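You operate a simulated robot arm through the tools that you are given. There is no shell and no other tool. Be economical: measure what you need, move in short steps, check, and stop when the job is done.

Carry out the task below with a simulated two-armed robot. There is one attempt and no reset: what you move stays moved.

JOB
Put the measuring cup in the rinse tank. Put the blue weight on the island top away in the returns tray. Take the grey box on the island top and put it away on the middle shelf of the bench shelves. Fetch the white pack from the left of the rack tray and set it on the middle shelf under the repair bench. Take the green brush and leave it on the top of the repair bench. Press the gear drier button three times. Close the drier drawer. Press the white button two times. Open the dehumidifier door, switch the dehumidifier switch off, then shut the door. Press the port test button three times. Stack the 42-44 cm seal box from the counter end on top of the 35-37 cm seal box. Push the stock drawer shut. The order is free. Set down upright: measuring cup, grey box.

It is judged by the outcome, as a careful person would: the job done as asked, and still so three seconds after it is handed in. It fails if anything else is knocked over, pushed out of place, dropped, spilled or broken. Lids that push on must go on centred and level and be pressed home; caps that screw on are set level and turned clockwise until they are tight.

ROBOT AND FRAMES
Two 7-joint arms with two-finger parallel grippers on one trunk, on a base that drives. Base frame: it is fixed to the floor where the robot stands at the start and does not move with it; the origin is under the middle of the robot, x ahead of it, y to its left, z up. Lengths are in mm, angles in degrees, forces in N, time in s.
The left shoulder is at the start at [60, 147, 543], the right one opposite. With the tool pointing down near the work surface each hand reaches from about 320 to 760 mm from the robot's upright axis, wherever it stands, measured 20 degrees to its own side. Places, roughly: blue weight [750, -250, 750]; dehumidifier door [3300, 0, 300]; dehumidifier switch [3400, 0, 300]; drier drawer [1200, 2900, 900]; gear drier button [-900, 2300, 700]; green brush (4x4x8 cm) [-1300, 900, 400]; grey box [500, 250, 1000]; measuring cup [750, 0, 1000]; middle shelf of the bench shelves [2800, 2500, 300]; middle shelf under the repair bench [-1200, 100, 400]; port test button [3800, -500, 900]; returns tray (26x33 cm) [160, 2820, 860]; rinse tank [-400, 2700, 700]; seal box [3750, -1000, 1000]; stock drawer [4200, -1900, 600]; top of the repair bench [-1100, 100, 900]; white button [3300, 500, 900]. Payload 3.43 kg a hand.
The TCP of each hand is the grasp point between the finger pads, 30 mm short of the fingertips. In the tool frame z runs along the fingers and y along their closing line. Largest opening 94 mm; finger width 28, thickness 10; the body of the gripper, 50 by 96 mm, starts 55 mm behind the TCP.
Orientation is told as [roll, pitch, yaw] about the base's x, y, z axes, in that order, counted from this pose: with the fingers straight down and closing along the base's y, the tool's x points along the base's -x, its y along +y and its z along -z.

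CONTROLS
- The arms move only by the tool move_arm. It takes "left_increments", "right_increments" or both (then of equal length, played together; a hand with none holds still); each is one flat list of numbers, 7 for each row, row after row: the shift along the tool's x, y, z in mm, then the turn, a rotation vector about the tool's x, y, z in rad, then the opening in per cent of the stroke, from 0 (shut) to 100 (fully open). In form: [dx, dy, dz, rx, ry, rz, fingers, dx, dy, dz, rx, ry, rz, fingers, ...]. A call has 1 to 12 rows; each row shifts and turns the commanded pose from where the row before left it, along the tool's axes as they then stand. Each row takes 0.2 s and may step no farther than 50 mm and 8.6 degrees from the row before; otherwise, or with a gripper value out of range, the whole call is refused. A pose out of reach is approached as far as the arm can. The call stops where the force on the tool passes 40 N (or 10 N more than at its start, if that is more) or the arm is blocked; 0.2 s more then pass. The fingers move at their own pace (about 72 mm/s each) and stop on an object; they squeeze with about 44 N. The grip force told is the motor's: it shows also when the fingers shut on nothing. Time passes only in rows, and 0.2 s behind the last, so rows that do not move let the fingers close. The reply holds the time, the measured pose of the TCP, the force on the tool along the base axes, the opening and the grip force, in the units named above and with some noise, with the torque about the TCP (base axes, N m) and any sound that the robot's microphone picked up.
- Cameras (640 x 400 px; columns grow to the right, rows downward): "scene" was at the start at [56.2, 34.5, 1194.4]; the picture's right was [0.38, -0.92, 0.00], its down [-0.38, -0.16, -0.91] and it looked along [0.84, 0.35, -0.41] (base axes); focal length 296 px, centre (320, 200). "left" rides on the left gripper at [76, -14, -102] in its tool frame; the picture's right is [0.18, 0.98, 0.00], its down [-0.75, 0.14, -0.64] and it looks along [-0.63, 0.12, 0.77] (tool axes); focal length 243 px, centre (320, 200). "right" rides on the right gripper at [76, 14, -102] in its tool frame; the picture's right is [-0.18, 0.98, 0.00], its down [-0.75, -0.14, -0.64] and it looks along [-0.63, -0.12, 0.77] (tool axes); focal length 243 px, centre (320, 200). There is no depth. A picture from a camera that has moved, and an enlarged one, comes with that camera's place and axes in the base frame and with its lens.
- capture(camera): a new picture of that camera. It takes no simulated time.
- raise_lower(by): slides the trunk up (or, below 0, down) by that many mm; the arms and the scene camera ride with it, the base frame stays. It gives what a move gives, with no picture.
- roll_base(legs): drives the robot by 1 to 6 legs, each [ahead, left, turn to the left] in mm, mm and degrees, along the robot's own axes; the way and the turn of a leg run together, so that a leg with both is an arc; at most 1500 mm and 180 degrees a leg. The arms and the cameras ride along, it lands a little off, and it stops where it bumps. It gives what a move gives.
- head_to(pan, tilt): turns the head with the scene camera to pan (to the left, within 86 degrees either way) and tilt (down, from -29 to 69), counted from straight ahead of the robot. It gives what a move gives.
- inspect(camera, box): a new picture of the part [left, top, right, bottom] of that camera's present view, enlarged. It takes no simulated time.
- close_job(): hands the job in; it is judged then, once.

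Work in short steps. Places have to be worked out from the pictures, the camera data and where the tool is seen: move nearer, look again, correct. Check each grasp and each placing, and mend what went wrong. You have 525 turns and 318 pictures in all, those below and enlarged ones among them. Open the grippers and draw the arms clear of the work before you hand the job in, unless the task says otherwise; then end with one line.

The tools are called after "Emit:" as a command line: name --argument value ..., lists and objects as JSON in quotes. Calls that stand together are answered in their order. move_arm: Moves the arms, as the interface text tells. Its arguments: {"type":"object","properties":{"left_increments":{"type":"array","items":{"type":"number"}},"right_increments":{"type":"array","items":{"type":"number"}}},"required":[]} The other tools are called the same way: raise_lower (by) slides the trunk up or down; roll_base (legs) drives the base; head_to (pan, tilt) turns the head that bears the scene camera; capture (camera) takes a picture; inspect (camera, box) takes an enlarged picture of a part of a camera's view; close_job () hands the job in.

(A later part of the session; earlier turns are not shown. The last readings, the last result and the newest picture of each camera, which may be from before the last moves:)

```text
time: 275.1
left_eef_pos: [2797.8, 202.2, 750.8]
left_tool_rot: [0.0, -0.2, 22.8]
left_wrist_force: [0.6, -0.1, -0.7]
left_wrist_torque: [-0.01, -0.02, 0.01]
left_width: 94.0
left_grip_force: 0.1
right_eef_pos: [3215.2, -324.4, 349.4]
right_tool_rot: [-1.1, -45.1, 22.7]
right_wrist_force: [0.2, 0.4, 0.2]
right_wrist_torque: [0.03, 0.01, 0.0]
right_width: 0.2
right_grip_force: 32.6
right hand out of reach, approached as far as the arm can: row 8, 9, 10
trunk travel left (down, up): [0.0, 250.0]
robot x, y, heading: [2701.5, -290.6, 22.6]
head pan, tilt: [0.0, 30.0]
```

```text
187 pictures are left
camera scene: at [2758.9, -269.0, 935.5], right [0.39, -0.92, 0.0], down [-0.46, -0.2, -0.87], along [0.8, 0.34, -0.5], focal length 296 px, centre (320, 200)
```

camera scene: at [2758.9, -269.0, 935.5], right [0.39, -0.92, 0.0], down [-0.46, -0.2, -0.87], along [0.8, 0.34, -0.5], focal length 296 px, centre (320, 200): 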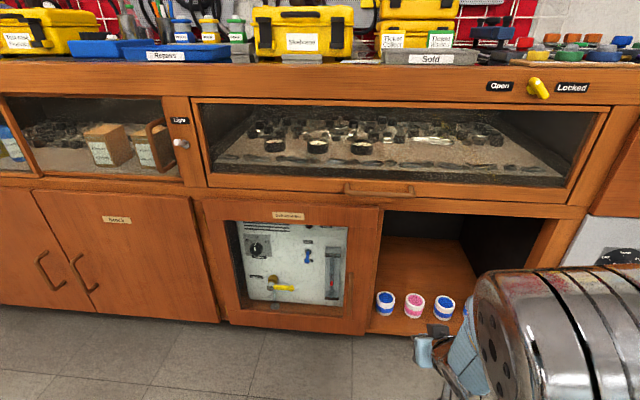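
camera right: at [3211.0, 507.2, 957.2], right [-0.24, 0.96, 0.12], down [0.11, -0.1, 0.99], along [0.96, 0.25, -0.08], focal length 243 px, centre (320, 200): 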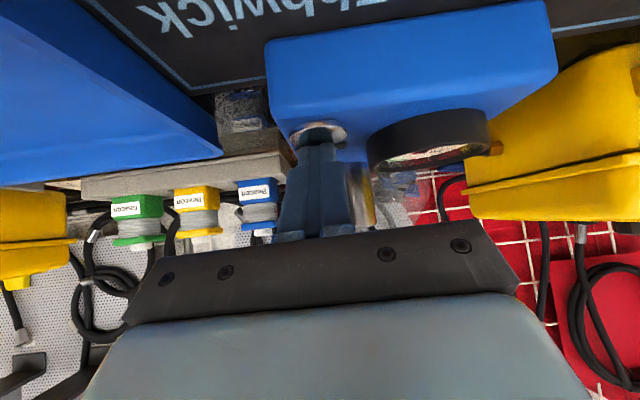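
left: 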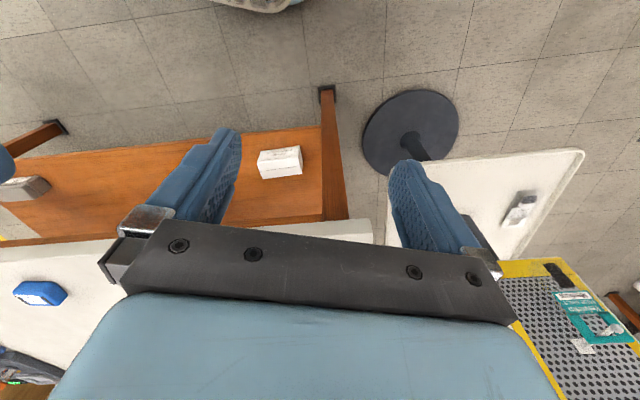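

Emit:
inspect --camera "scene" --box '[190, 190, 450, 370]'

Emit:
capture --camera "right"

```text
2.22 times, centred on (320, 280) of scene
camera zoom: at [2758.9, -269.0, 935.5], right [0.39, -0.92, 0.0], down [-0.46, -0.2, -0.87], along [0.8, 0.34, -0.5], focal length 657 px, centre (320, 22)
```

zoom: 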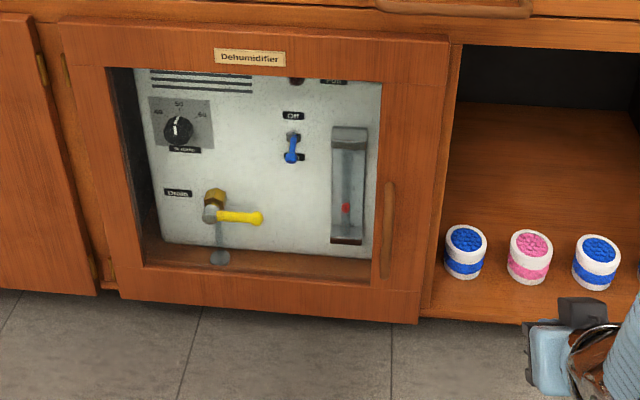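

```text
185 pictures are left
camera right: at [3092.4, -358.0, 367.2], right [-0.25, 0.96, 0.12], down [0.12, -0.09, 0.99], along [0.96, 0.26, -0.09], focal length 243 px, centre (320, 200)
```

right: 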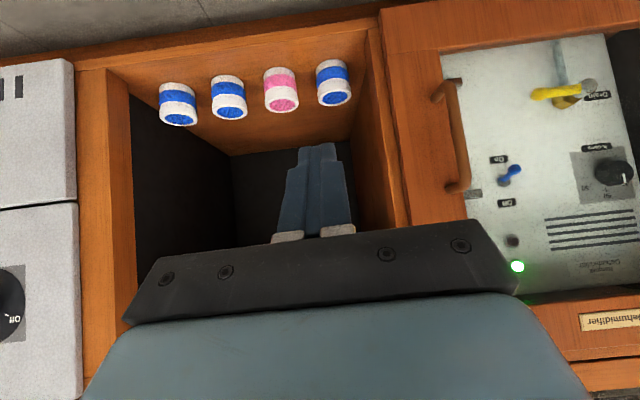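

Handle refined: (3317,-124), z 224–347. Rotate hand to horizontal, open, and align left.

Emit:
move_arm --right_increments '[0, 10, 0, 0, -0.131, 0, 50, 0, 10, 0, 0, -0.131, 0, 50, 0, 10, 0, 0, -0.131, 0, 100, 0, 10, 0, 0, -0.131, 0, 100, 0, 10, 0, 0, -0.131, 0, 100, 0, 10, 0, 0, -0.131, 0, 100, 16, 22, 0, 0, 0, 0, 100, 16, 22, 0, 0, 0, 0, 100, 16, 22, 0, 0, 0, 0, 100, 16, 20, 0, 0, 0, 0, 100, 0, 0, 0, 0, 0, 0, 100]'

Emit:
capture --camera "right"

Emit:
inspect --camera "scene" --box '[190, 190, 450, 370]'

```text
time: 277.5
left_eef_pos: [2797.8, 202.4, 750.4]
left_tool_rot: [0.1, -0.1, 22.8]
left_wrist_force: [-0.6, -0.9, 0.3]
left_wrist_torque: [-0.02, 0.01, -0.02]
left_width: 94.0
left_grip_force: 0.1
right_eef_pos: [3212.8, -169.1, 288.0]
right_tool_rot: [-108.4, -89.2, 130.4]
right_wrist_force: [-0.4, 0.2, -0.3]
right_wrist_torque: [0.0, 0.0, -0.01]
right_width: 94.0
right_grip_force: 0.1
right hand out of reach, approached as far as the arm can: row 1, 2, 3, 4
trunk travel left (down, up): [0.0, 250.0]
robot x, y, heading: [2699.4, -295.3, 22.9]
head pan, tilt: [0.0, 30.0]
```

```text
184 pictures are left
camera right: at [3113.2, -194.3, 211.3], right [-0.37, 0.91, 0.17], down [-0.55, -0.36, 0.75], along [0.75, 0.18, 0.64], focal length 243 px, centre (320, 200)
```

right: 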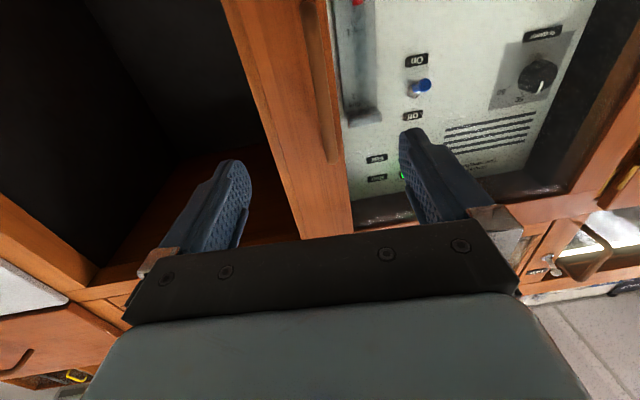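

```text
2.22 times, centred on (320, 280) of scene
camera zoom: at [2758.9, -268.9, 935.5], right [0.39, -0.92, 0.0], down [-0.46, -0.2, -0.87], along [0.8, 0.34, -0.5], focal length 657 px, centre (320, 22)
```

zoom: 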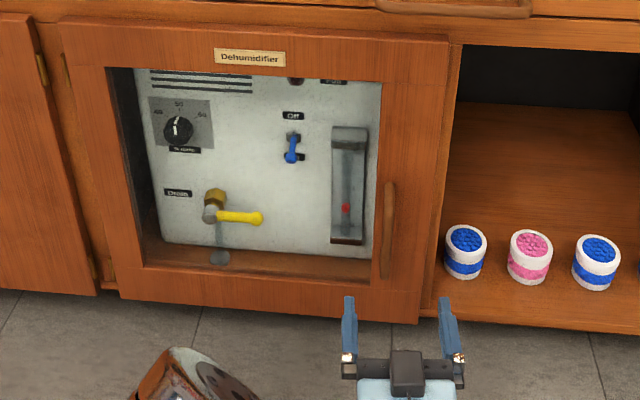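

Aligned with the handle. Advance 100 and close.

Emit:
move_arm --right_increments '[0, 1, 35, 0, 0, 0, 100, 0, 0, 35, 0, 0, 0, 100, 0, 0, 28, 0, 0, 0, 100, 0, 0, 0, 0, 0, 0, 100]'

Emit:
inspect --camera "scene" --box '[190, 190, 450, 370]'

Emit:
capture --camera "right"

```text
time: 278.5
left_eef_pos: [2798.3, 203.6, 750.5]
left_tool_rot: [-0.1, -0.2, 22.8]
left_wrist_force: [-0.1, -0.3, -0.5]
left_wrist_torque: [0.04, 0.04, 0.03]
left_width: 94.0
left_grip_force: 0.0
right_eef_pos: [3301.1, -134.1, 290.1]
right_tool_rot: [-106.6, -89.1, 128.5]
right_wrist_force: [0.0, 0.3, 0.0]
right_wrist_torque: [0.0, 0.0, -0.01]
right_width: 94.1
right_grip_force: 0.0
trunk travel left (down, up): [0.0, 250.0]
robot x, y, heading: [2700.4, -294.7, 22.8]
head pan, tilt: [0.0, 30.0]
```

```text
2.22 times, centred on (320, 280) of scene
camera zoom: at [2758.9, -268.9, 935.6], right [0.39, -0.92, 0.0], down [-0.46, -0.2, -0.87], along [0.8, 0.34, -0.5], focal length 657 px, centre (320, 22)
```

zoom: 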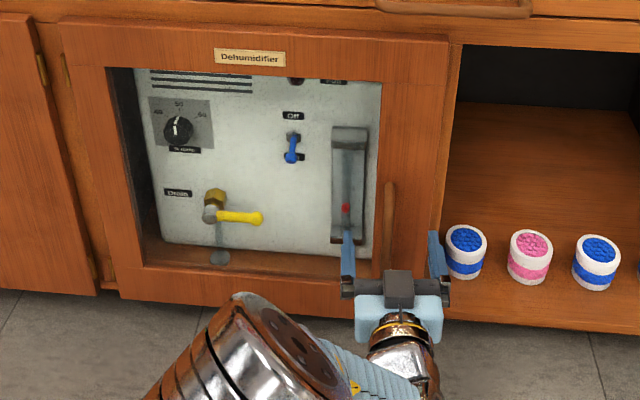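

```text
181 pictures are left
camera right: at [3201.4, -158.9, 211.9], right [-0.37, 0.91, 0.17], down [-0.55, -0.36, 0.75], along [0.75, 0.18, 0.64], focal length 243 px, centre (320, 200)
```

right: 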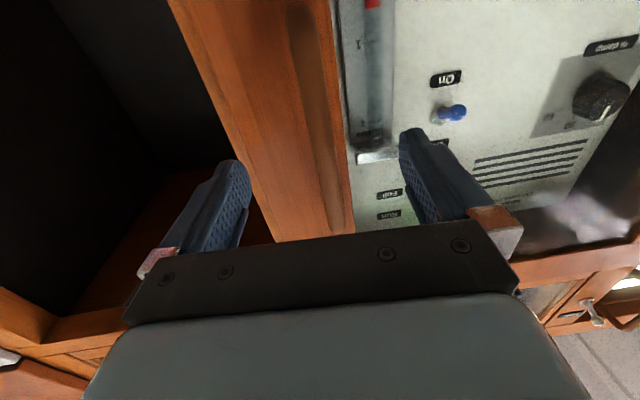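

Close on the handle.

Emit:
move_arm --right_increments '[0, 0, 4, 0, 0, 0, 100, 0, 0, 0, 0, 0, 0, 0, 0, 0, 0, 0, 0, 0, 0, 0, 0, 0, 0, 0, 0, 0, 0, 0, 0, 0, 0, 0, 0, 0, 0, 0, 0, 0, 0, 0]'

```text
time: 279.9
left_eef_pos: [2798.9, 202.3, 749.5]
left_tool_rot: [0.0, -0.2, 22.9]
left_wrist_force: [0.1, 0.3, 0.7]
left_wrist_torque: [0.0, 0.02, 0.03]
left_width: 93.8
left_grip_force: 0.0
right_eef_pos: [3304.5, -127.3, 288.9]
right_tool_rot: [-112.0, -89.3, 134.3]
right_wrist_force: [-8.4, 24.3, -2.3]
right_wrist_torque: [1.22, 0.56, 0.29]
right_width: 12.9
right_grip_force: 45.4
trunk travel left (down, up): [0.0, 250.0]
robot x, y, heading: [2699.4, -288.5, 23.0]
head pan, tilt: [0.0, 30.0]
```

Gripped. Pull along the door arc, first a few steps.

Emit:
move_arm --right_increments '[0, 5, -18.9, 0.035, 0, 0, 0, 0, 3.4, -19.2, 0.035, 0, 0, 0, 0, 3.7, -19, 0.035, 0, 0, 0, 0, 0, 0, 0, 0, 0, 0]'

Emit:
inspect --camera "scene" --box '[190, 190, 450, 370]'

```text
time: 280.9
left_eef_pos: [2799.6, 203.2, 750.8]
left_tool_rot: [0.0, -0.2, 22.8]
left_wrist_force: [-0.1, 0.1, 0.0]
left_wrist_torque: [0.0, -0.04, -0.01]
left_width: 94.0
left_grip_force: 0.1
right_eef_pos: [3247.1, -132.9, 288.4]
right_tool_rot: [-103.3, -89.3, 119.7]
right_wrist_force: [-0.3, 0.1, -5.4]
right_wrist_torque: [1.41, -0.03, -0.03]
right_width: 13.0
right_grip_force: 45.0
trunk travel left (down, up): [0.0, 250.0]
robot x, y, heading: [2703.5, -289.2, 22.9]
head pan, tilt: [0.0, 30.0]
stopped in row 4 (right hand): the force on the tool passed its limit at 40 N (the readings are from after the stop); the commanded pose is now the measured one
```

```text
2.22 times, centred on (320, 280) of scene
camera zoom: at [2759.2, -268.8, 935.7], right [0.39, -0.92, 0.0], down [-0.46, -0.2, -0.87], along [0.8, 0.34, -0.5], focal length 657 px, centre (320, 22)
```

zoom: 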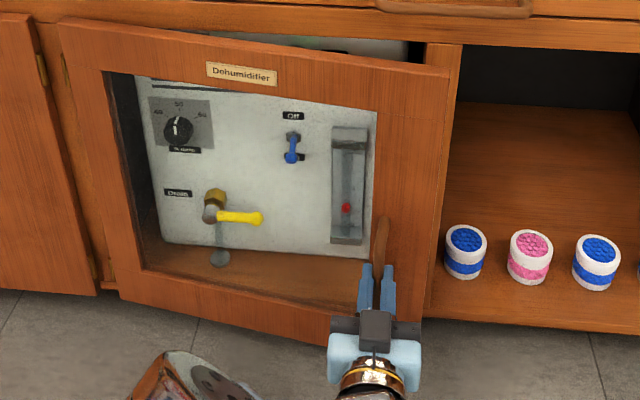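

Door opening well. Continue the arc.

Emit:
move_arm --right_increments '[0, 5, -19, 0.035, 0, 0, 0, 0, 5.3, -18.9, 0.035, 0, 0, 0, 0, 5.7, -18.8, 0.035, 0, 0, 0, 0, 6, -18.8, 0.035, 0, 0, 0, 0, 6.4, -18.7, 0.035, 0, 0, 0, 0, 0, 0, 0, 0, 0, 0]'

Emit:
inspect --camera "scene" --box '[190, 190, 450, 370]'

```text
time: 282.3
left_eef_pos: [2799.2, 203.1, 749.9]
left_tool_rot: [-0.1, -0.1, 22.8]
left_wrist_force: [-0.5, -0.6, 0.2]
left_wrist_torque: [0.01, 0.0, -0.02]
left_width: 93.9
left_grip_force: 0.0
right_eef_pos: [3147.8, -123.5, 288.6]
right_tool_rot: [-120.3, -89.2, 127.0]
right_wrist_force: [7.6, 34.8, 2.9]
right_wrist_torque: [1.1, 0.09, 0.45]
right_width: 12.9
right_grip_force: 45.0
trunk travel left (down, up): [0.0, 250.0]
robot x, y, heading: [2699.1, -293.4, 22.8]
head pan, tilt: [0.0, 30.0]
```

```text
2.22 times, centred on (320, 280) of scene
camera zoom: at [2759.1, -268.2, 935.6], right [0.39, -0.92, 0.0], down [-0.46, -0.2, -0.87], along [0.8, 0.34, -0.5], focal length 657 px, centre (320, 22)
```

zoom: 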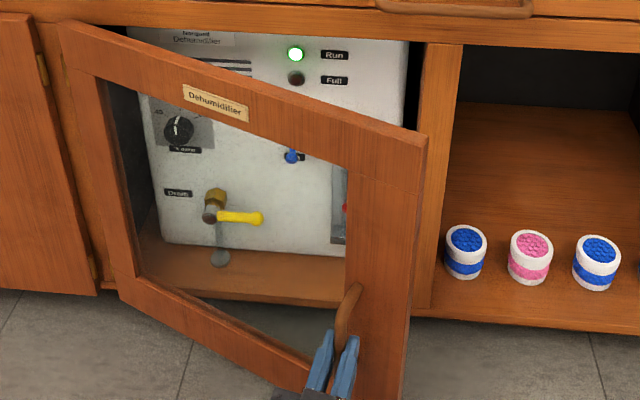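

Door ~23° open. Continue with a refit arc.

Emit:
move_arm --right_increments '[0, 10, -19.1, 0.035, 0, 0, 0, 0, 7.6, -18.9, 0.035, 0, 0, 0, 0, 7.9, -18.9, 0.035, 0, 0, 0, 0, 8.2, -18.7, 0.035, 0, 0, 0, 0, 8.5, -18.5, 0.035, 0, 0, 0, 0, 8.9, -18.3, 0.035, 0, 0, 0, 0, 0, 0, 0, 0, 0, 0]'

Emit:
capture --camera "scene"

```text
time: 282.9
left_eef_pos: [2799.0, 203.7, 750.0]
left_tool_rot: [-0.2, -0.2, 22.6]
left_wrist_force: [-0.8, 0.0, 0.0]
left_wrist_torque: [-0.04, 0.0, -0.01]
left_width: 93.8
left_grip_force: 0.1
right_eef_pos: [3127.4, -115.7, 288.5]
right_tool_rot: [-123.0, -89.4, 125.4]
right_wrist_force: [1.2, 2.6, -1.2]
right_wrist_torque: [1.25, -0.15, -0.03]
right_width: 12.7
right_grip_force: 45.2
trunk travel left (down, up): [0.0, 250.0]
robot x, y, heading: [2702.4, -290.6, 23.0]
head pan, tilt: [0.0, 30.0]
stopped in row 2 (right hand): the force on the tool passed its limit at 58 N (the readings are from after the stop); the commanded pose is now the measured one
```

```text
178 pictures are left
camera scene: at [2759.0, -268.7, 935.5], right [0.39, -0.92, 0.0], down [-0.46, -0.2, -0.87], along [0.8, 0.34, -0.5], focal length 296 px, centre (320, 200)
```

scene: 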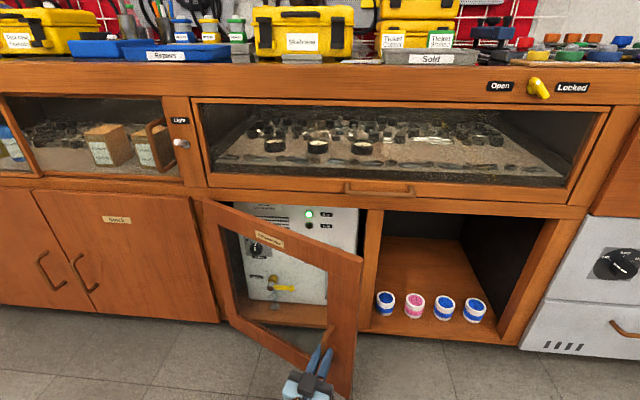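

Release the handle; then I'll push the door open further from inside its edge.

Emit:
move_arm --right_increments '[0, 0, 0, 0, 0, 0, 60, 0, 0, 0, 0, 0, 0, 60, 0, 0, -30, 0, 0, 0, 60, 0, 0, -30, 0, 0, 0, 0, 0, -40, -20, 0, 0, 0, 0, 0, -45, 0, 0, 0, 0, 0, 0, -45, 0, -0.06, 0, 0, 0, 0, -30, 0, -0.06, 0, 0, 0, 0, 0, 0, 0, 0, 0, 0]'

Emit:
capture --camera "scene"

Emit:
capture --camera "right"

```text
time: 283.8
left_eef_pos: [2799.5, 205.0, 749.1]
left_tool_rot: [-0.4, -0.3, 22.5]
left_wrist_force: [-1.0, 0.1, 0.4]
left_wrist_torque: [0.0, 0.01, -0.02]
left_width: 93.9
left_grip_force: 0.0
right_eef_pos: [3123.8, -136.8, 284.0]
right_tool_rot: [-24.8, -88.6, 22.1]
right_wrist_force: [18.2, 68.6, -1.0]
right_wrist_torque: [0.65, -0.14, 0.66]
right_width: 53.4
right_grip_force: 35.0
right hand out of reach, approached as far as the arm can: row 3, 4
trunk travel left (down, up): [0.0, 250.0]
robot x, y, heading: [2702.9, -291.0, 23.2]
head pan, tilt: [0.0, 30.0]
stopped in row 4 (right hand): the force on the tool passed its limit at 60 N (the readings are from after the stop); the commanded pose is now the measured one
```

```text
177 pictures are left
camera scene: at [2759.4, -266.8, 935.4], right [0.39, -0.92, 0.0], down [-0.46, -0.2, -0.87], along [0.8, 0.34, -0.5], focal length 296 px, centre (320, 200)
```

scene: 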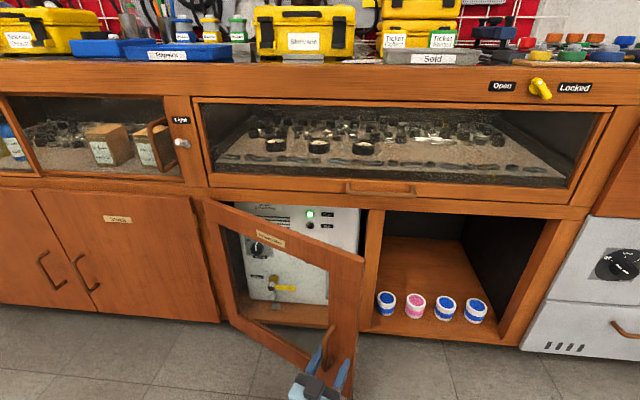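

```text
176 pictures are left
camera right: at [3019.5, -117.3, 208.7], right [0.05, 0.98, 0.17], down [-0.63, -0.11, 0.77], along [0.77, -0.15, 0.62], focal length 243 px, centre (320, 200)
```

right: 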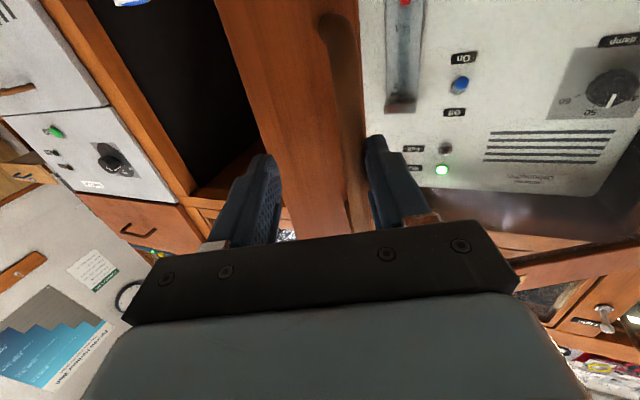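

Reopen fully and back the base away.

Emit:
move_arm --right_increments '[0, 0, 0, 0, 0, 0, 100, 0, 0, 0, 0, 0, 0, 100, 0, 0, 0, 0, 0, 0, 100]'

Emit:
roll_base --legs '[[-130, 0, 0]]'

Emit:
capture --camera "scene"

```text
time: 284.6
left_eef_pos: [2798.3, 203.3, 750.0]
left_tool_rot: [-0.3, -0.3, 22.5]
left_wrist_force: [-1.3, 0.0, -1.1]
left_wrist_torque: [0.02, 0.02, 0.0]
left_width: 94.0
left_grip_force: 0.0
right_eef_pos: [3124.4, -145.8, 283.2]
right_tool_rot: [-39.7, -88.5, 35.9]
right_wrist_force: [0.2, -0.1, 0.7]
right_wrist_torque: [0.01, 0.01, 0.01]
right_width: 94.2
right_grip_force: 0.1
trunk travel left (down, up): [0.0, 250.0]
robot x, y, heading: [2702.6, -291.2, 23.0]
head pan, tilt: [0.0, 30.0]
```

```text
time: 285.8
left_eef_pos: [2678.1, 153.2, 750.5]
left_tool_rot: [-0.2, -0.3, 22.6]
left_wrist_force: [0.5, 0.9, -0.7]
left_wrist_torque: [-0.03, 0.02, 0.0]
left_width: 93.9
left_grip_force: 0.1
right_eef_pos: [3002.0, -194.5, 283.5]
right_tool_rot: [-39.1, -88.5, 35.5]
right_wrist_force: [0.4, 1.3, 0.1]
right_wrist_torque: [0.0, -0.02, 0.01]
right_width: 93.9
right_grip_force: 0.0
trunk travel left (down, up): [0.0, 250.0]
robot x, y, heading: [2583.4, -342.8, 23.2]
head pan, tilt: [0.0, 30.0]
```

```text
175 pictures are left
camera scene: at [2638.3, -319.7, 935.6], right [0.39, -0.92, 0.0], down [-0.46, -0.2, -0.87], along [0.8, 0.34, -0.5], focal length 296 px, centre (320, 200)
```

scene: 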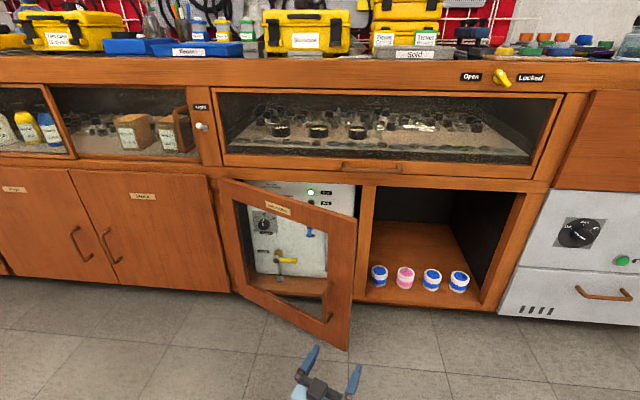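

Door is ~27° open. Re-square the hand, shift right past the door edge, then go in beside it.

Emit:
move_arm --right_increments '[0, -30, 0, -0.115, 0, 0, 0, 0, -30, 0, -0.115, 0, 0, 0, 0, -30, 0, -0.115, 0, 0, 0, 0, -30, 0, -0.115, 0, 0, 0, 0, -40, 10, 0, 0, 0, 0, 0, 0, 20, 0, 0, 0, 0, 0, 0, 0, 0, 0, 0, 0]'

Emit:
capture --camera "scene"

Emit:
capture --camera "right"

```text
time: 287.4
left_eef_pos: [2677.2, 152.5, 749.8]
left_tool_rot: [-0.3, -0.3, 22.6]
left_wrist_force: [-0.3, 0.1, -0.5]
left_wrist_torque: [-0.01, 0.02, -0.02]
left_width: 94.3
left_grip_force: 0.0
right_eef_pos: [3086.1, -295.6, 274.7]
right_tool_rot: [-12.5, -88.5, 35.3]
right_wrist_force: [0.4, -0.1, -0.7]
right_wrist_torque: [0.0, -0.04, -0.03]
right_width: 0.0
right_grip_force: 32.9
right hand out of reach, approached as far as the arm can: row 2, 3, 4, 5
trunk travel left (down, up): [0.0, 250.0]
robot x, y, heading: [2577.5, -345.6, 23.2]
head pan, tilt: [0.0, 30.0]
```

```text
174 pictures are left
camera scene: at [2638.4, -319.7, 935.5], right [0.39, -0.92, 0.0], down [-0.46, -0.2, -0.87], along [0.8, 0.34, -0.5], focal length 296 px, centre (320, 200)
```

scene: 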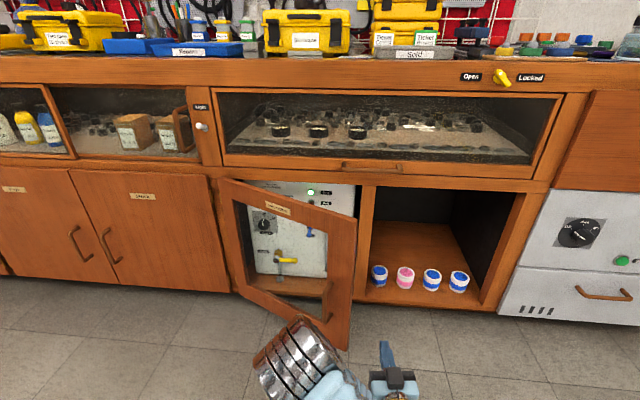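

```text
173 pictures are left
camera right: at [2983.9, -323.2, 200.0], right [-0.38, 0.91, 0.18], down [-0.52, -0.37, 0.77], along [0.77, 0.2, 0.61], focal length 243 px, centre (320, 200)
```

right: 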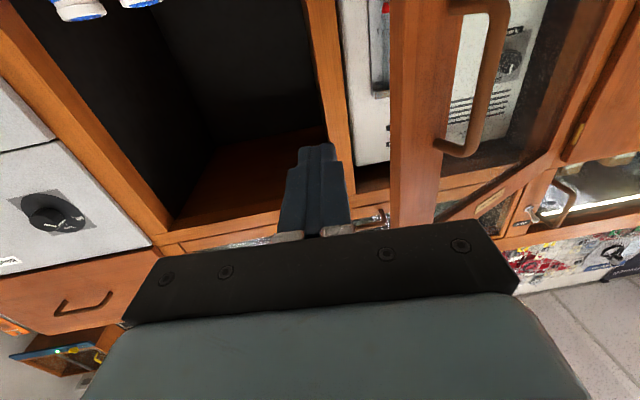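

Advance with tips beyond the door edge but short of the cabinet.

Emit:
move_arm --right_increments '[0, -20, 20, 0, 0, 0, 0, 0, 0, 45, 0, 0, 0, 0, 0, 0, 45, 0, 0, 0, 0, 0, 0, 45, 0, 0, 0, 0, 0, 0, 25, 0, 0, 0, 0, 0, 0, 0, 0, 0, 0, 0]'

Emit:
capture --camera "scene"

Emit:
capture --camera "right"

```text
time: 288.8
left_eef_pos: [2677.6, 152.6, 750.3]
left_tool_rot: [-0.3, -0.3, 22.6]
left_wrist_force: [0.6, 0.0, -0.7]
left_wrist_torque: [-0.01, -0.02, -0.02]
left_width: 93.8
left_grip_force: 0.1
right_eef_pos: [3235.1, -222.8, 308.8]
right_tool_rot: [-12.8, -88.4, 35.3]
right_wrist_force: [-0.1, -0.2, 0.2]
right_wrist_torque: [-0.03, -0.01, 0.03]
right_width: 0.0
right_grip_force: 33.1
right hand out of reach, approached as far as the arm can: row 1, 2, 3, 4, 5
trunk travel left (down, up): [0.0, 250.0]
robot x, y, heading: [2582.7, -342.1, 23.2]
head pan, tilt: [0.0, 30.0]
```

```text
172 pictures are left
camera scene: at [2638.4, -319.7, 935.6], right [0.39, -0.92, 0.0], down [-0.46, -0.2, -0.87], along [0.8, 0.34, -0.5], focal length 296 px, centre (320, 200)
```

scene: 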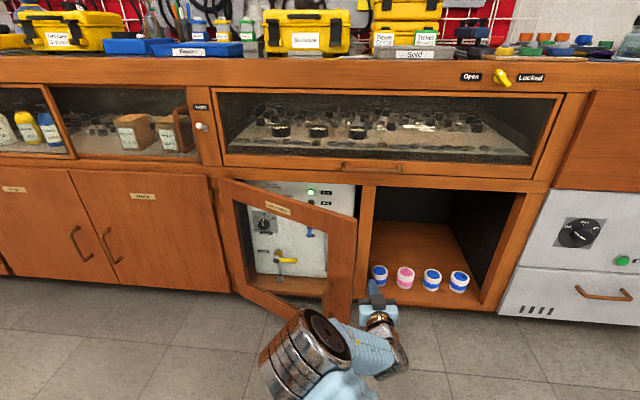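

```text
171 pictures are left
camera right: at [3134.2, -250.4, 234.4], right [-0.38, 0.91, 0.18], down [-0.52, -0.37, 0.77], along [0.77, 0.2, 0.61], focal length 243 px, centre (320, 200)
```

right: 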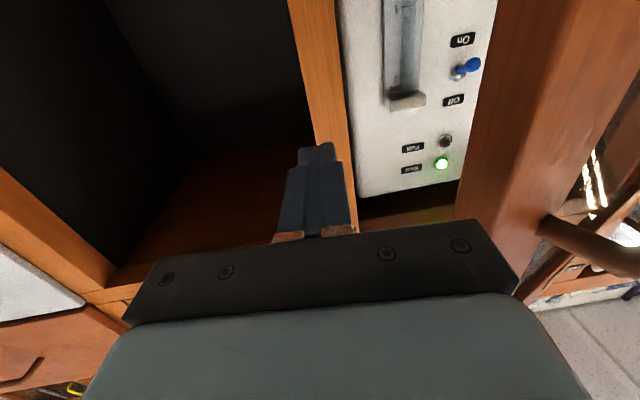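

Push the door open by moving the hand left (with slight retreat following the arc).

Emit:
move_arm --right_increments '[0, 25, 0, 0, 0, 0, 0, 0, 25, 0, 0, 0, 0, 0, 0, 25, 0, 0, 0, 0, 0, 0, 25, 0, 0, 0, 0, 0, 0, 25, 0, 0, 0, 0, 0, 0, 25, -5, 0, 0, 0, 0, 0, 25, -5, 0, 0, 0, 0, 0, 25, -5, 0, 0, 0, 0]'

Emit:
capture --camera "scene"

```text
time: 289.5
left_eef_pos: [2678.4, 152.5, 749.6]
left_tool_rot: [-0.2, -0.3, 22.5]
left_wrist_force: [-0.4, -0.3, -0.8]
left_wrist_torque: [-0.02, 0.01, 0.01]
left_width: 93.9
left_grip_force: 0.0
right_eef_pos: [3217.3, -183.0, 309.5]
right_tool_rot: [-14.4, -88.2, 35.8]
right_wrist_force: [0.2, -0.9, -0.7]
right_wrist_torque: [-0.03, 0.03, -0.01]
right_width: 0.0
right_grip_force: 33.1
trunk travel left (down, up): [0.0, 250.0]
robot x, y, heading: [2581.1, -345.5, 22.7]
head pan, tilt: [0.0, 30.0]
stopped in row 3 (right hand): the force on the tool passed its limit at 57 N (the readings are from after the stop); the commanded pose is now the measured one
```

```text
170 pictures are left
camera scene: at [2638.3, -320.1, 935.5], right [0.39, -0.92, 0.0], down [-0.46, -0.2, -0.87], along [0.8, 0.34, -0.5], focal length 296 px, centre (320, 200)
```

scene: 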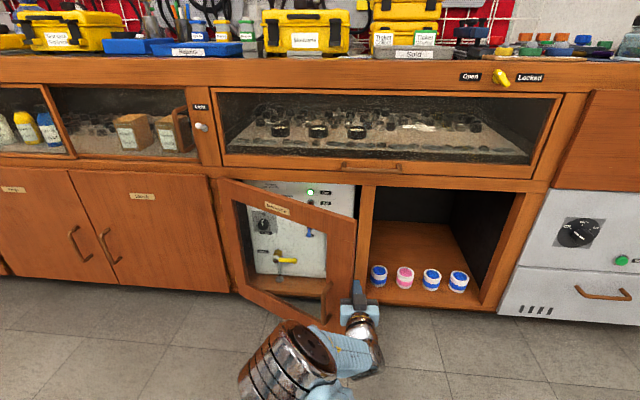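

Contact made; push more slowly (8 mm rows).

Emit:
move_arm --right_increments '[0, 8, 0, 0, 0, 0, 0, 0, 8, 0, 0, 0, 0, 0, 0, 8, 0, 0, 0, 0, 0, 0, 8, 0, 0, 0, 0, 0, 0, 8, 0, 0, 0, 0, 0, 0, 8, 0, 0, 0, 0, 0, 0, 8, 0, 0, 0, 0, 0, 0, 8, 0, 0, 0, 0, 0, 0, 8, 0, 0, 0, 0, 0, 0, 8, 0, 0, 0, 0, 0]'

Emit:
capture --camera "scene"

```text
time: 290.0
left_eef_pos: [2679.6, 152.6, 749.3]
left_tool_rot: [-0.3, -0.3, 22.4]
left_wrist_force: [0.0, 0.7, -0.2]
left_wrist_torque: [0.0, -0.02, 0.02]
left_width: 94.1
left_grip_force: 0.0
right_eef_pos: [3217.6, -183.2, 308.3]
right_tool_rot: [-16.5, -88.2, 36.7]
right_wrist_force: [-1.5, -3.5, 0.2]
right_wrist_torque: [0.03, 0.02, 0.04]
right_width: 0.0
right_grip_force: 32.7
trunk travel left (down, up): [0.0, 250.0]
robot x, y, heading: [2582.6, -345.3, 22.9]
head pan, tilt: [0.0, 30.0]
stopped in row 2 (right hand): the force on the tool passed its limit at 46 N (the readings are from after the stop); the commanded pose is now the measured one
```

```text
169 pictures are left
camera scene: at [2638.3, -320.6, 935.5], right [0.39, -0.92, 0.0], down [-0.46, -0.19, -0.87], along [0.8, 0.34, -0.5], focal length 296 px, centre (320, 200)
```

scene: 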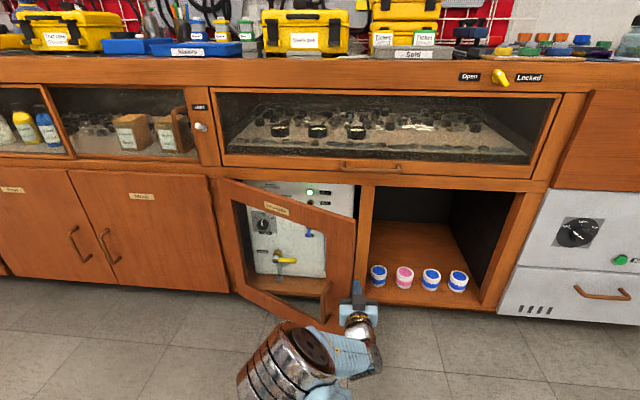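

The hand pushes the door edge end-on. I'll hook instead: move right/forward, yaw the hand left 60°, then pull back with the finger behind the door.

Emit:
move_arm --right_increments '[0, -40, 0, 0, 0, 0, 0, 0, 0, 30, 0, 0, 0, 0, 0, 0, 30, 0, 0, 0, 0, 0, 0, 0, -0.131, 0, 0, 0, 0, 0, 0, -0.131, 0, 0, 0, 0, 0, 0, -0.131, 0, 0, 0, 0, 0, 0, -0.131, 0, 0, 0, 0, 0, 0, -0.131, 0, 0, 0, 0, 0, 0, -0.131, 0, 0, 0, 0, 0, 0, -0.131, 0, 0, 0, 0, 0, 0, 0, 0, 0, 0]'

Emit:
capture --camera "scene"

Emit:
capture --camera "right"

```text
time: 292.4
left_eef_pos: [2678.5, 151.2, 749.3]
left_tool_rot: [-0.3, -0.2, 22.4]
left_wrist_force: [0.6, 0.3, -1.1]
left_wrist_torque: [0.02, -0.04, 0.01]
left_width: 94.1
left_grip_force: 0.0
right_eef_pos: [3168.3, -145.6, 399.5]
right_tool_rot: [36.4, -88.0, 36.4]
right_wrist_force: [-0.4, 0.5, 0.6]
right_wrist_torque: [-0.04, -0.02, -0.01]
right_width: 0.1
right_grip_force: 33.6
right hand out of reach, approached as far as the arm can: row 2, 3, 4, 5, 6, 7, 8, 9, 10
trunk travel left (down, up): [0.0, 250.0]
robot x, y, heading: [2580.0, -340.4, 23.1]
head pan, tilt: [0.0, 30.0]
```

```text
168 pictures are left
camera scene: at [2638.4, -320.4, 935.6], right [0.39, -0.92, 0.0], down [-0.46, -0.19, -0.87], along [0.8, 0.34, -0.5], focal length 296 px, centre (320, 200)
```

scene: 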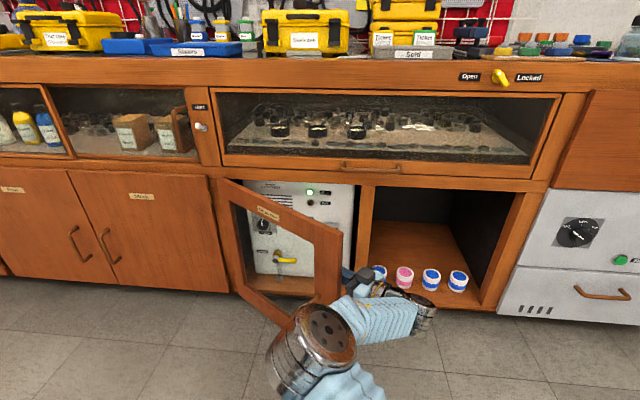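

```text
167 pictures are left
camera right: at [3121.8, -240.6, 326.6], right [-0.93, 0.29, 0.2], down [-0.03, -0.64, 0.77], along [0.36, 0.71, 0.61], focal length 243 px, centre (320, 200)
```

right: 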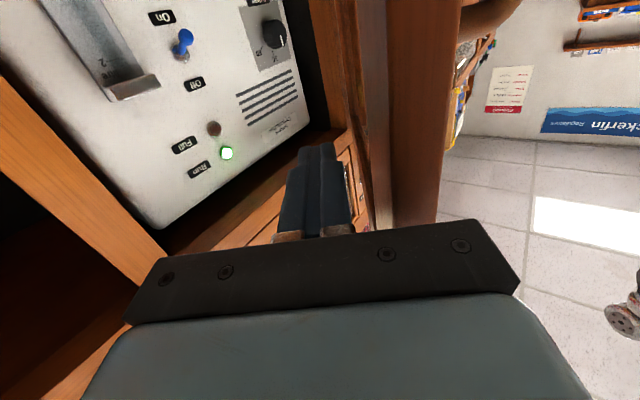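

Fingers are now behind the door. Sweep along the tool's y to swing it open.

Emit:
move_arm --right_increments '[0, 12, 0, 0, 0, 0, 0, 0, 12, 0, 0, 0, 0, 0, 0, 12, 1, 0, 0, 0, 0, 0, 12, 1, 0, 0, 0, 0, 0, 12, 2, 0, 0, 0, 0, 0, 12, 3, 0, 0, 0, 0, 0, 12, 4, 0, 0, 0, 0, 0, 12, 5, 0, 0, 0, 0, 0, 12, 6, 0, 0, 0, 0, 0, 12, 7, 0, 0, 0, 0]'

Emit:
capture --camera "scene"

```text
time: 294.6
left_eef_pos: [2679.1, 151.5, 750.0]
left_tool_rot: [-0.3, -0.3, 22.5]
left_wrist_force: [0.5, 0.3, -0.6]
left_wrist_torque: [0.0, 0.05, 0.0]
left_width: 94.0
left_grip_force: 0.1
right_eef_pos: [3060.3, -81.1, 401.6]
right_tool_rot: [35.9, -88.0, 36.7]
right_wrist_force: [-0.9, -0.8, -0.2]
right_wrist_torque: [-0.02, -0.02, 0.0]
right_width: 0.0
right_grip_force: 33.0
trunk travel left (down, up): [0.0, 250.0]
robot x, y, heading: [2581.3, -342.3, 22.9]
head pan, tilt: [0.0, 30.0]
```

```text
166 pictures are left
camera scene: at [2638.4, -320.4, 935.5], right [0.39, -0.92, 0.0], down [-0.46, -0.19, -0.87], along [0.8, 0.34, -0.5], focal length 296 px, centre (320, 200)
```

scene: 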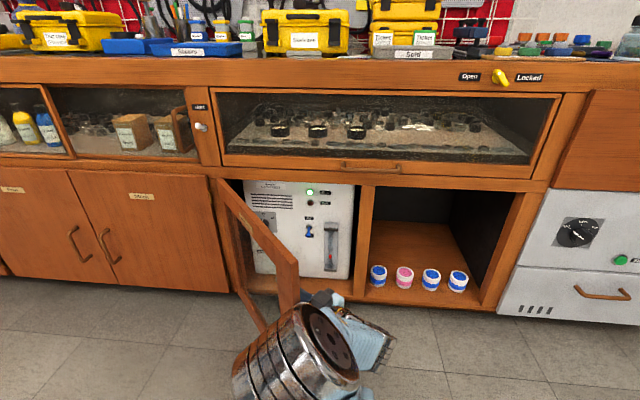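

Works. Continue to swing it further left.

Emit:
move_arm --right_increments '[0, 10, 8, 0, 0, 0, 0, 0, 10, 9, 0, 0, 0, 0, 0, 10, 10, 0, 0, 0, 0, 0, 9, 11, 0, 0, 0, 0, 0, 9, 12, 0, 0, 0, 0, 0, 8, 12, 0, 0, 0, 0, 0, 8, 12, 0, 0, 0, 0, 0, 7, 12, 0, 0, 0, 0, 0, 6, 12, 0, 0, 0, 0, 0, 5, 12, 0, 0, 0, 0]'

Emit:
capture --camera "scene"

```text
time: 295.1
left_eef_pos: [2678.0, 150.4, 750.5]
left_tool_rot: [-0.3, -0.3, 22.4]
left_wrist_force: [0.0, 0.1, 0.7]
left_wrist_torque: [0.02, 0.01, -0.01]
left_width: 94.1
left_grip_force: 0.1
right_eef_pos: [3049.9, -71.2, 402.4]
right_tool_rot: [35.5, -88.1, 37.2]
right_wrist_force: [-7.7, -12.2, 4.7]
right_wrist_torque: [0.14, 0.03, 0.28]
right_width: 0.0
right_grip_force: 32.7
trunk travel left (down, up): [0.0, 250.0]
robot x, y, heading: [2584.8, -343.3, 22.7]
head pan, tilt: [0.0, 30.0]
stopped in row 2 (right hand): the force on the tool passed its limit at 58 N (the readings are from after the stop); the commanded pose is now the measured one
```

```text
165 pictures are left
camera scene: at [2637.7, -321.4, 935.7], right [0.39, -0.92, 0.0], down [-0.46, -0.19, -0.87], along [0.8, 0.34, -0.5], focal length 296 px, centre (320, 200)
```

scene: 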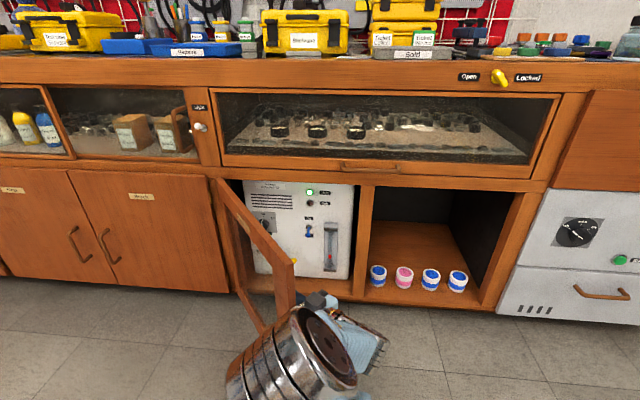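

Continue more slowly in the door's opening direction.

Emit:
move_arm --right_increments '[0, 8, 1, 0, 0, 0, 0, 0, 8, 2, 0, 0, 0, 0, 0, 8, 2, 0, 0, 0, 0, 0, 8, 3, 0, 0, 0, 0, 0, 8, 3, 0, 0, 0, 0, 0, 8, 4, 0, 0, 0, 0, 0, 8, 4, 0, 0, 0, 0, 0, 8, 4, 0, 0, 0, 0, 0, 8, 5, 0, 0, 0, 0, 0, 8, 5, 0, 0, 0, 0, 0, 8, 5, 0, 0, 0, 0]'

Emit:
capture --camera "scene"

```text
time: 297.5
left_eef_pos: [2679.8, 151.9, 750.0]
left_tool_rot: [-0.3, -0.3, 22.4]
left_wrist_force: [0.1, 0.2, -0.2]
left_wrist_torque: [0.0, 0.02, 0.04]
left_width: 93.9
left_grip_force: 0.1
right_eef_pos: [2976.9, -7.8, 401.1]
right_tool_rot: [34.5, -87.9, 38.3]
right_wrist_force: [0.7, -0.5, 0.5]
right_wrist_torque: [-0.01, 0.03, -0.01]
right_width: 0.0
right_grip_force: 32.3
trunk travel left (down, up): [0.0, 250.0]
robot x, y, heading: [2582.9, -344.1, 22.9]
head pan, tilt: [0.0, 30.0]
```

```text
164 pictures are left
camera scene: at [2638.2, -320.8, 935.6], right [0.39, -0.92, 0.0], down [-0.46, -0.19, -0.87], along [0.8, 0.34, -0.5], focal length 296 px, centre (320, 200)
```

scene: 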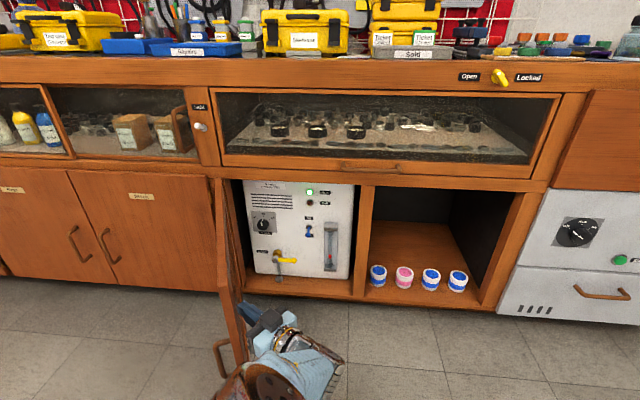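

Door is ~100° open. Withdraw the right hand, square it, and bring the left hand inward to stay clear of the door.

Emit:
move_arm --right_increments '[0, -25, -30, 0, 0, 0, 0, 0, -25, -30, 0.125, 0, 0, 0, 0, -25, -30, 0.125, 0, 0, 0, 0, 0, 0, 0.125, 0, 0, 0, 0, 0, 0, 0.125, 0, 0, 0, 0, 0, 0, 0.125, 0, 0, 0, 0, 0, 0, 0.125, 0, 0, 0, 0, 0, 0, 0.12, 0, 0, 0, 0, 0, 0, 0, 0, 0, 0]' --left_increments '[0, -35, 0, 0, 0, 0, 100, 0, -35, 0, 0, 0, 0, 100, 0, -35, 0, 0, 0, 0, 100, 0, -35, 0, 0, 0, 0, 100, 0, -35, 0, 0, 0, 0, 100, 0, -35, 0, 0, 0, 0, 100, 0, -35, 0, 0, 0, 0, 100, 0, 0, 0, 0, 0, 0, 100, 0, 0, 0, 0, 0, 0, 100]'

Emit:
capture --camera "scene"

Emit:
capture --camera "right"

```text
time: 299.5
left_eef_pos: [2773.9, -73.3, 748.6]
left_tool_rot: [-0.5, -0.3, 22.3]
left_wrist_force: [-0.9, 0.9, 0.8]
left_wrist_torque: [0.03, 0.01, -0.01]
left_width: 93.7
left_grip_force: 0.1
right_eef_pos: [3019.3, -120.6, 405.8]
right_tool_rot: [-6.1, -87.9, 28.7]
right_wrist_force: [-0.6, 0.2, 0.1]
right_wrist_torque: [0.01, -0.02, -0.02]
right_width: 0.1
right_grip_force: 33.4
trunk travel left (down, up): [0.0, 250.0]
robot x, y, heading: [2583.7, -345.6, 23.0]
head pan, tilt: [0.0, 30.0]
```

```text
163 pictures are left
camera scene: at [2638.2, -320.8, 935.6], right [0.39, -0.92, 0.0], down [-0.46, -0.19, -0.87], along [0.8, 0.34, -0.5], focal length 296 px, centre (320, 200)
```

scene: 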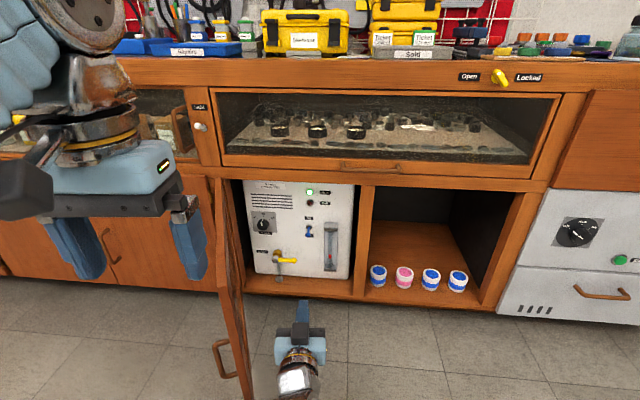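

```text
162 pictures are left
camera right: at [2916.3, -146.6, 331.9], right [-0.37, 0.91, 0.18], down [-0.51, -0.36, 0.78], along [0.77, 0.2, 0.6], focal length 243 px, centre (320, 200)
```

right: 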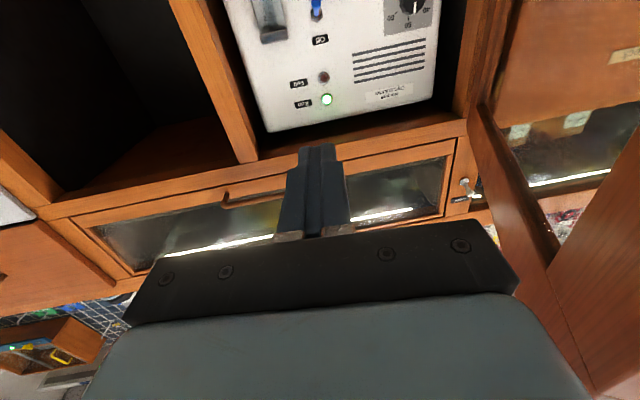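

Hand is laterally aligned with the switch. Drive 170 forward and lower the hand to z≈300.

Emit:
roll_base --legs '[[170, 0, 0]]'

Emit:
move_arm --right_increments '[35, 0, 0, 0, 0, 0, 0, 35, 0, 10, 0, 0, 0, 0, 35, 0, 20, 0, 0, 0, 0, 0, 0, 0, 0, 0, 0, 0]'

Emit:
capture --camera "right"

Emit:
capture --camera "scene"

```text
time: 301.1
left_eef_pos: [2927.9, -8.6, 748.6]
left_tool_rot: [-0.5, -0.2, 22.6]
left_wrist_force: [-0.1, 0.3, -0.3]
left_wrist_torque: [-0.02, -0.01, 0.01]
left_width: 93.9
left_grip_force: 0.0
right_eef_pos: [3173.1, -53.3, 404.8]
right_tool_rot: [-7.7, -87.8, 30.6]
right_wrist_force: [-0.3, 0.5, -0.4]
right_wrist_torque: [0.0, 0.02, 0.02]
right_width: 0.1
right_grip_force: 32.9
trunk travel left (down, up): [0.0, 250.0]
robot x, y, heading: [2737.9, -280.4, 23.1]
head pan, tilt: [0.0, 30.0]
stopped in leg 1: the robot was blocked; the commanded pose is now the measured one
```

```text
time: 301.9
left_eef_pos: [2929.1, -1.5, 746.1]
left_tool_rot: [-1.8, 0.8, 22.4]
left_wrist_force: [-1.8, -0.6, -0.5]
left_wrist_torque: [0.0, 0.01, 0.01]
left_width: 93.9
left_grip_force: 0.1
right_eef_pos: [3105.0, 23.1, 357.1]
right_tool_rot: [124.8, -85.4, -89.6]
right_wrist_force: [0.7, -0.1, -0.5]
right_wrist_torque: [-0.01, 0.0, -0.01]
right_width: 0.0
right_grip_force: 32.5
trunk travel left (down, up): [0.0, 250.0]
robot x, y, heading: [2738.1, -281.8, 23.1]
head pan, tilt: [0.0, 30.0]
stopped in row 4 (right hand): the arm was blocked; the commanded pose is now the measured one
```

```text
161 pictures are left
camera right: at [3012.4, -16.5, 277.7], right [-0.57, 0.79, 0.25], down [-0.44, -0.54, 0.71], along [0.7, 0.29, 0.66], focal length 243 px, centre (320, 200)
```

right: 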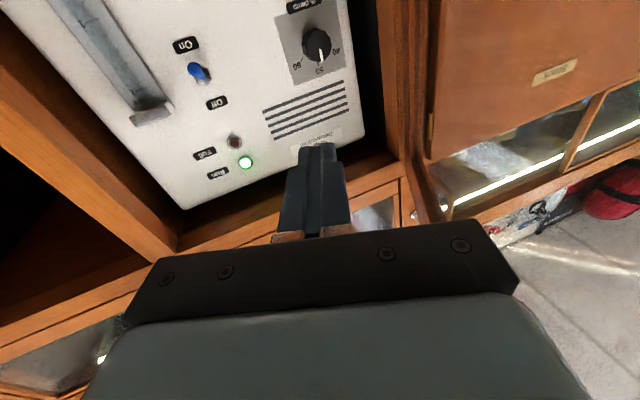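

```text
160 pictures are left
camera scene: at [2793.1, -256.9, 935.6], right [0.39, -0.92, 0.0], down [-0.46, -0.2, -0.87], along [0.8, 0.34, -0.5], focal length 296 px, centre (320, 200)
```

scene: 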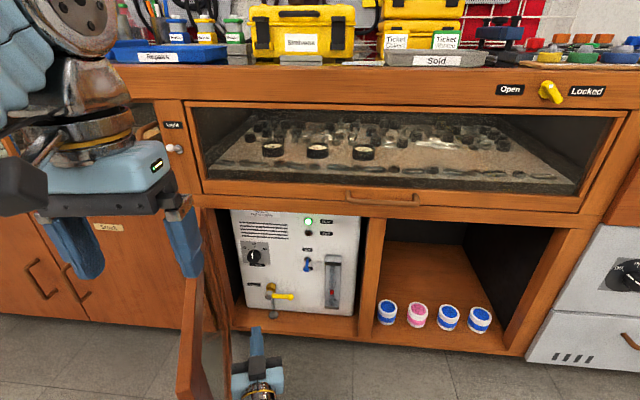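

Blocked near the door and cross-body reach is poor. Better: approach from the right with the robot turned left 30°. Back off first and re-square the arm.

Emit:
roll_base --legs '[[-150, 0, 0]]'

Emit:
move_arm --right_increments '[-10, -40, 0, 0, 0, 0, 0, -10, -40, 0, 0, 0, 0, 0, -10, -40, 0, 0, 0, 0, 0, 0, -40, 0, 0, 0, 0, 0, 0, -40, 0, 0, 0, 0, 0, 0, -40, 0, 0, 0, 0, 0, 0, 0, 0, 0, 0, 0, 0]'

Emit:
capture --camera "scene"

```text
time: 303.3
left_eef_pos: [2793.0, -60.8, 746.9]
left_tool_rot: [-1.6, 0.7, 22.1]
left_wrist_force: [0.7, -0.4, 0.0]
left_wrist_torque: [0.02, 0.0, 0.0]
left_width: 94.3
left_grip_force: 0.0
right_eef_pos: [2968.7, -35.8, 359.0]
right_tool_rot: [124.0, -85.2, -89.2]
right_wrist_force: [-0.4, 0.3, -0.6]
right_wrist_torque: [0.01, 0.08, 0.02]
right_width: 0.0
right_grip_force: 32.9
trunk travel left (down, up): [0.0, 250.0]
robot x, y, heading: [2600.1, -338.4, 22.6]
head pan, tilt: [0.0, 30.0]
```

```text
time: 304.3
left_eef_pos: [2795.6, -56.6, 745.5]
left_tool_rot: [-2.3, 1.2, 22.0]
left_wrist_force: [-0.3, -0.4, 0.8]
left_wrist_torque: [0.01, 0.0, 0.03]
left_width: 94.2
left_grip_force: 0.0
right_eef_pos: [2982.7, -98.9, 418.1]
right_tool_rot: [141.4, -80.6, -95.1]
right_wrist_force: [-0.6, -0.8, -0.6]
right_wrist_torque: [-0.06, 0.02, -0.02]
right_width: 0.0
right_grip_force: 33.5
trunk travel left (down, up): [0.0, 250.0]
robot x, y, heading: [2600.6, -337.9, 23.0]
head pan, tilt: [0.0, 30.0]
stopped in row 4 (right hand): the arm was blocked; the commanded pose is now the measured one
```

```text
159 pictures are left
camera scene: at [2655.9, -315.3, 935.5], right [0.39, -0.92, 0.0], down [-0.46, -0.19, -0.87], along [0.8, 0.33, -0.5], focal length 296 px, centre (320, 200)
```

scene: 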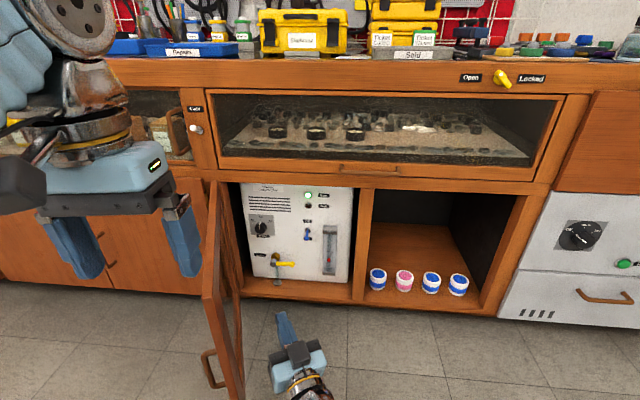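

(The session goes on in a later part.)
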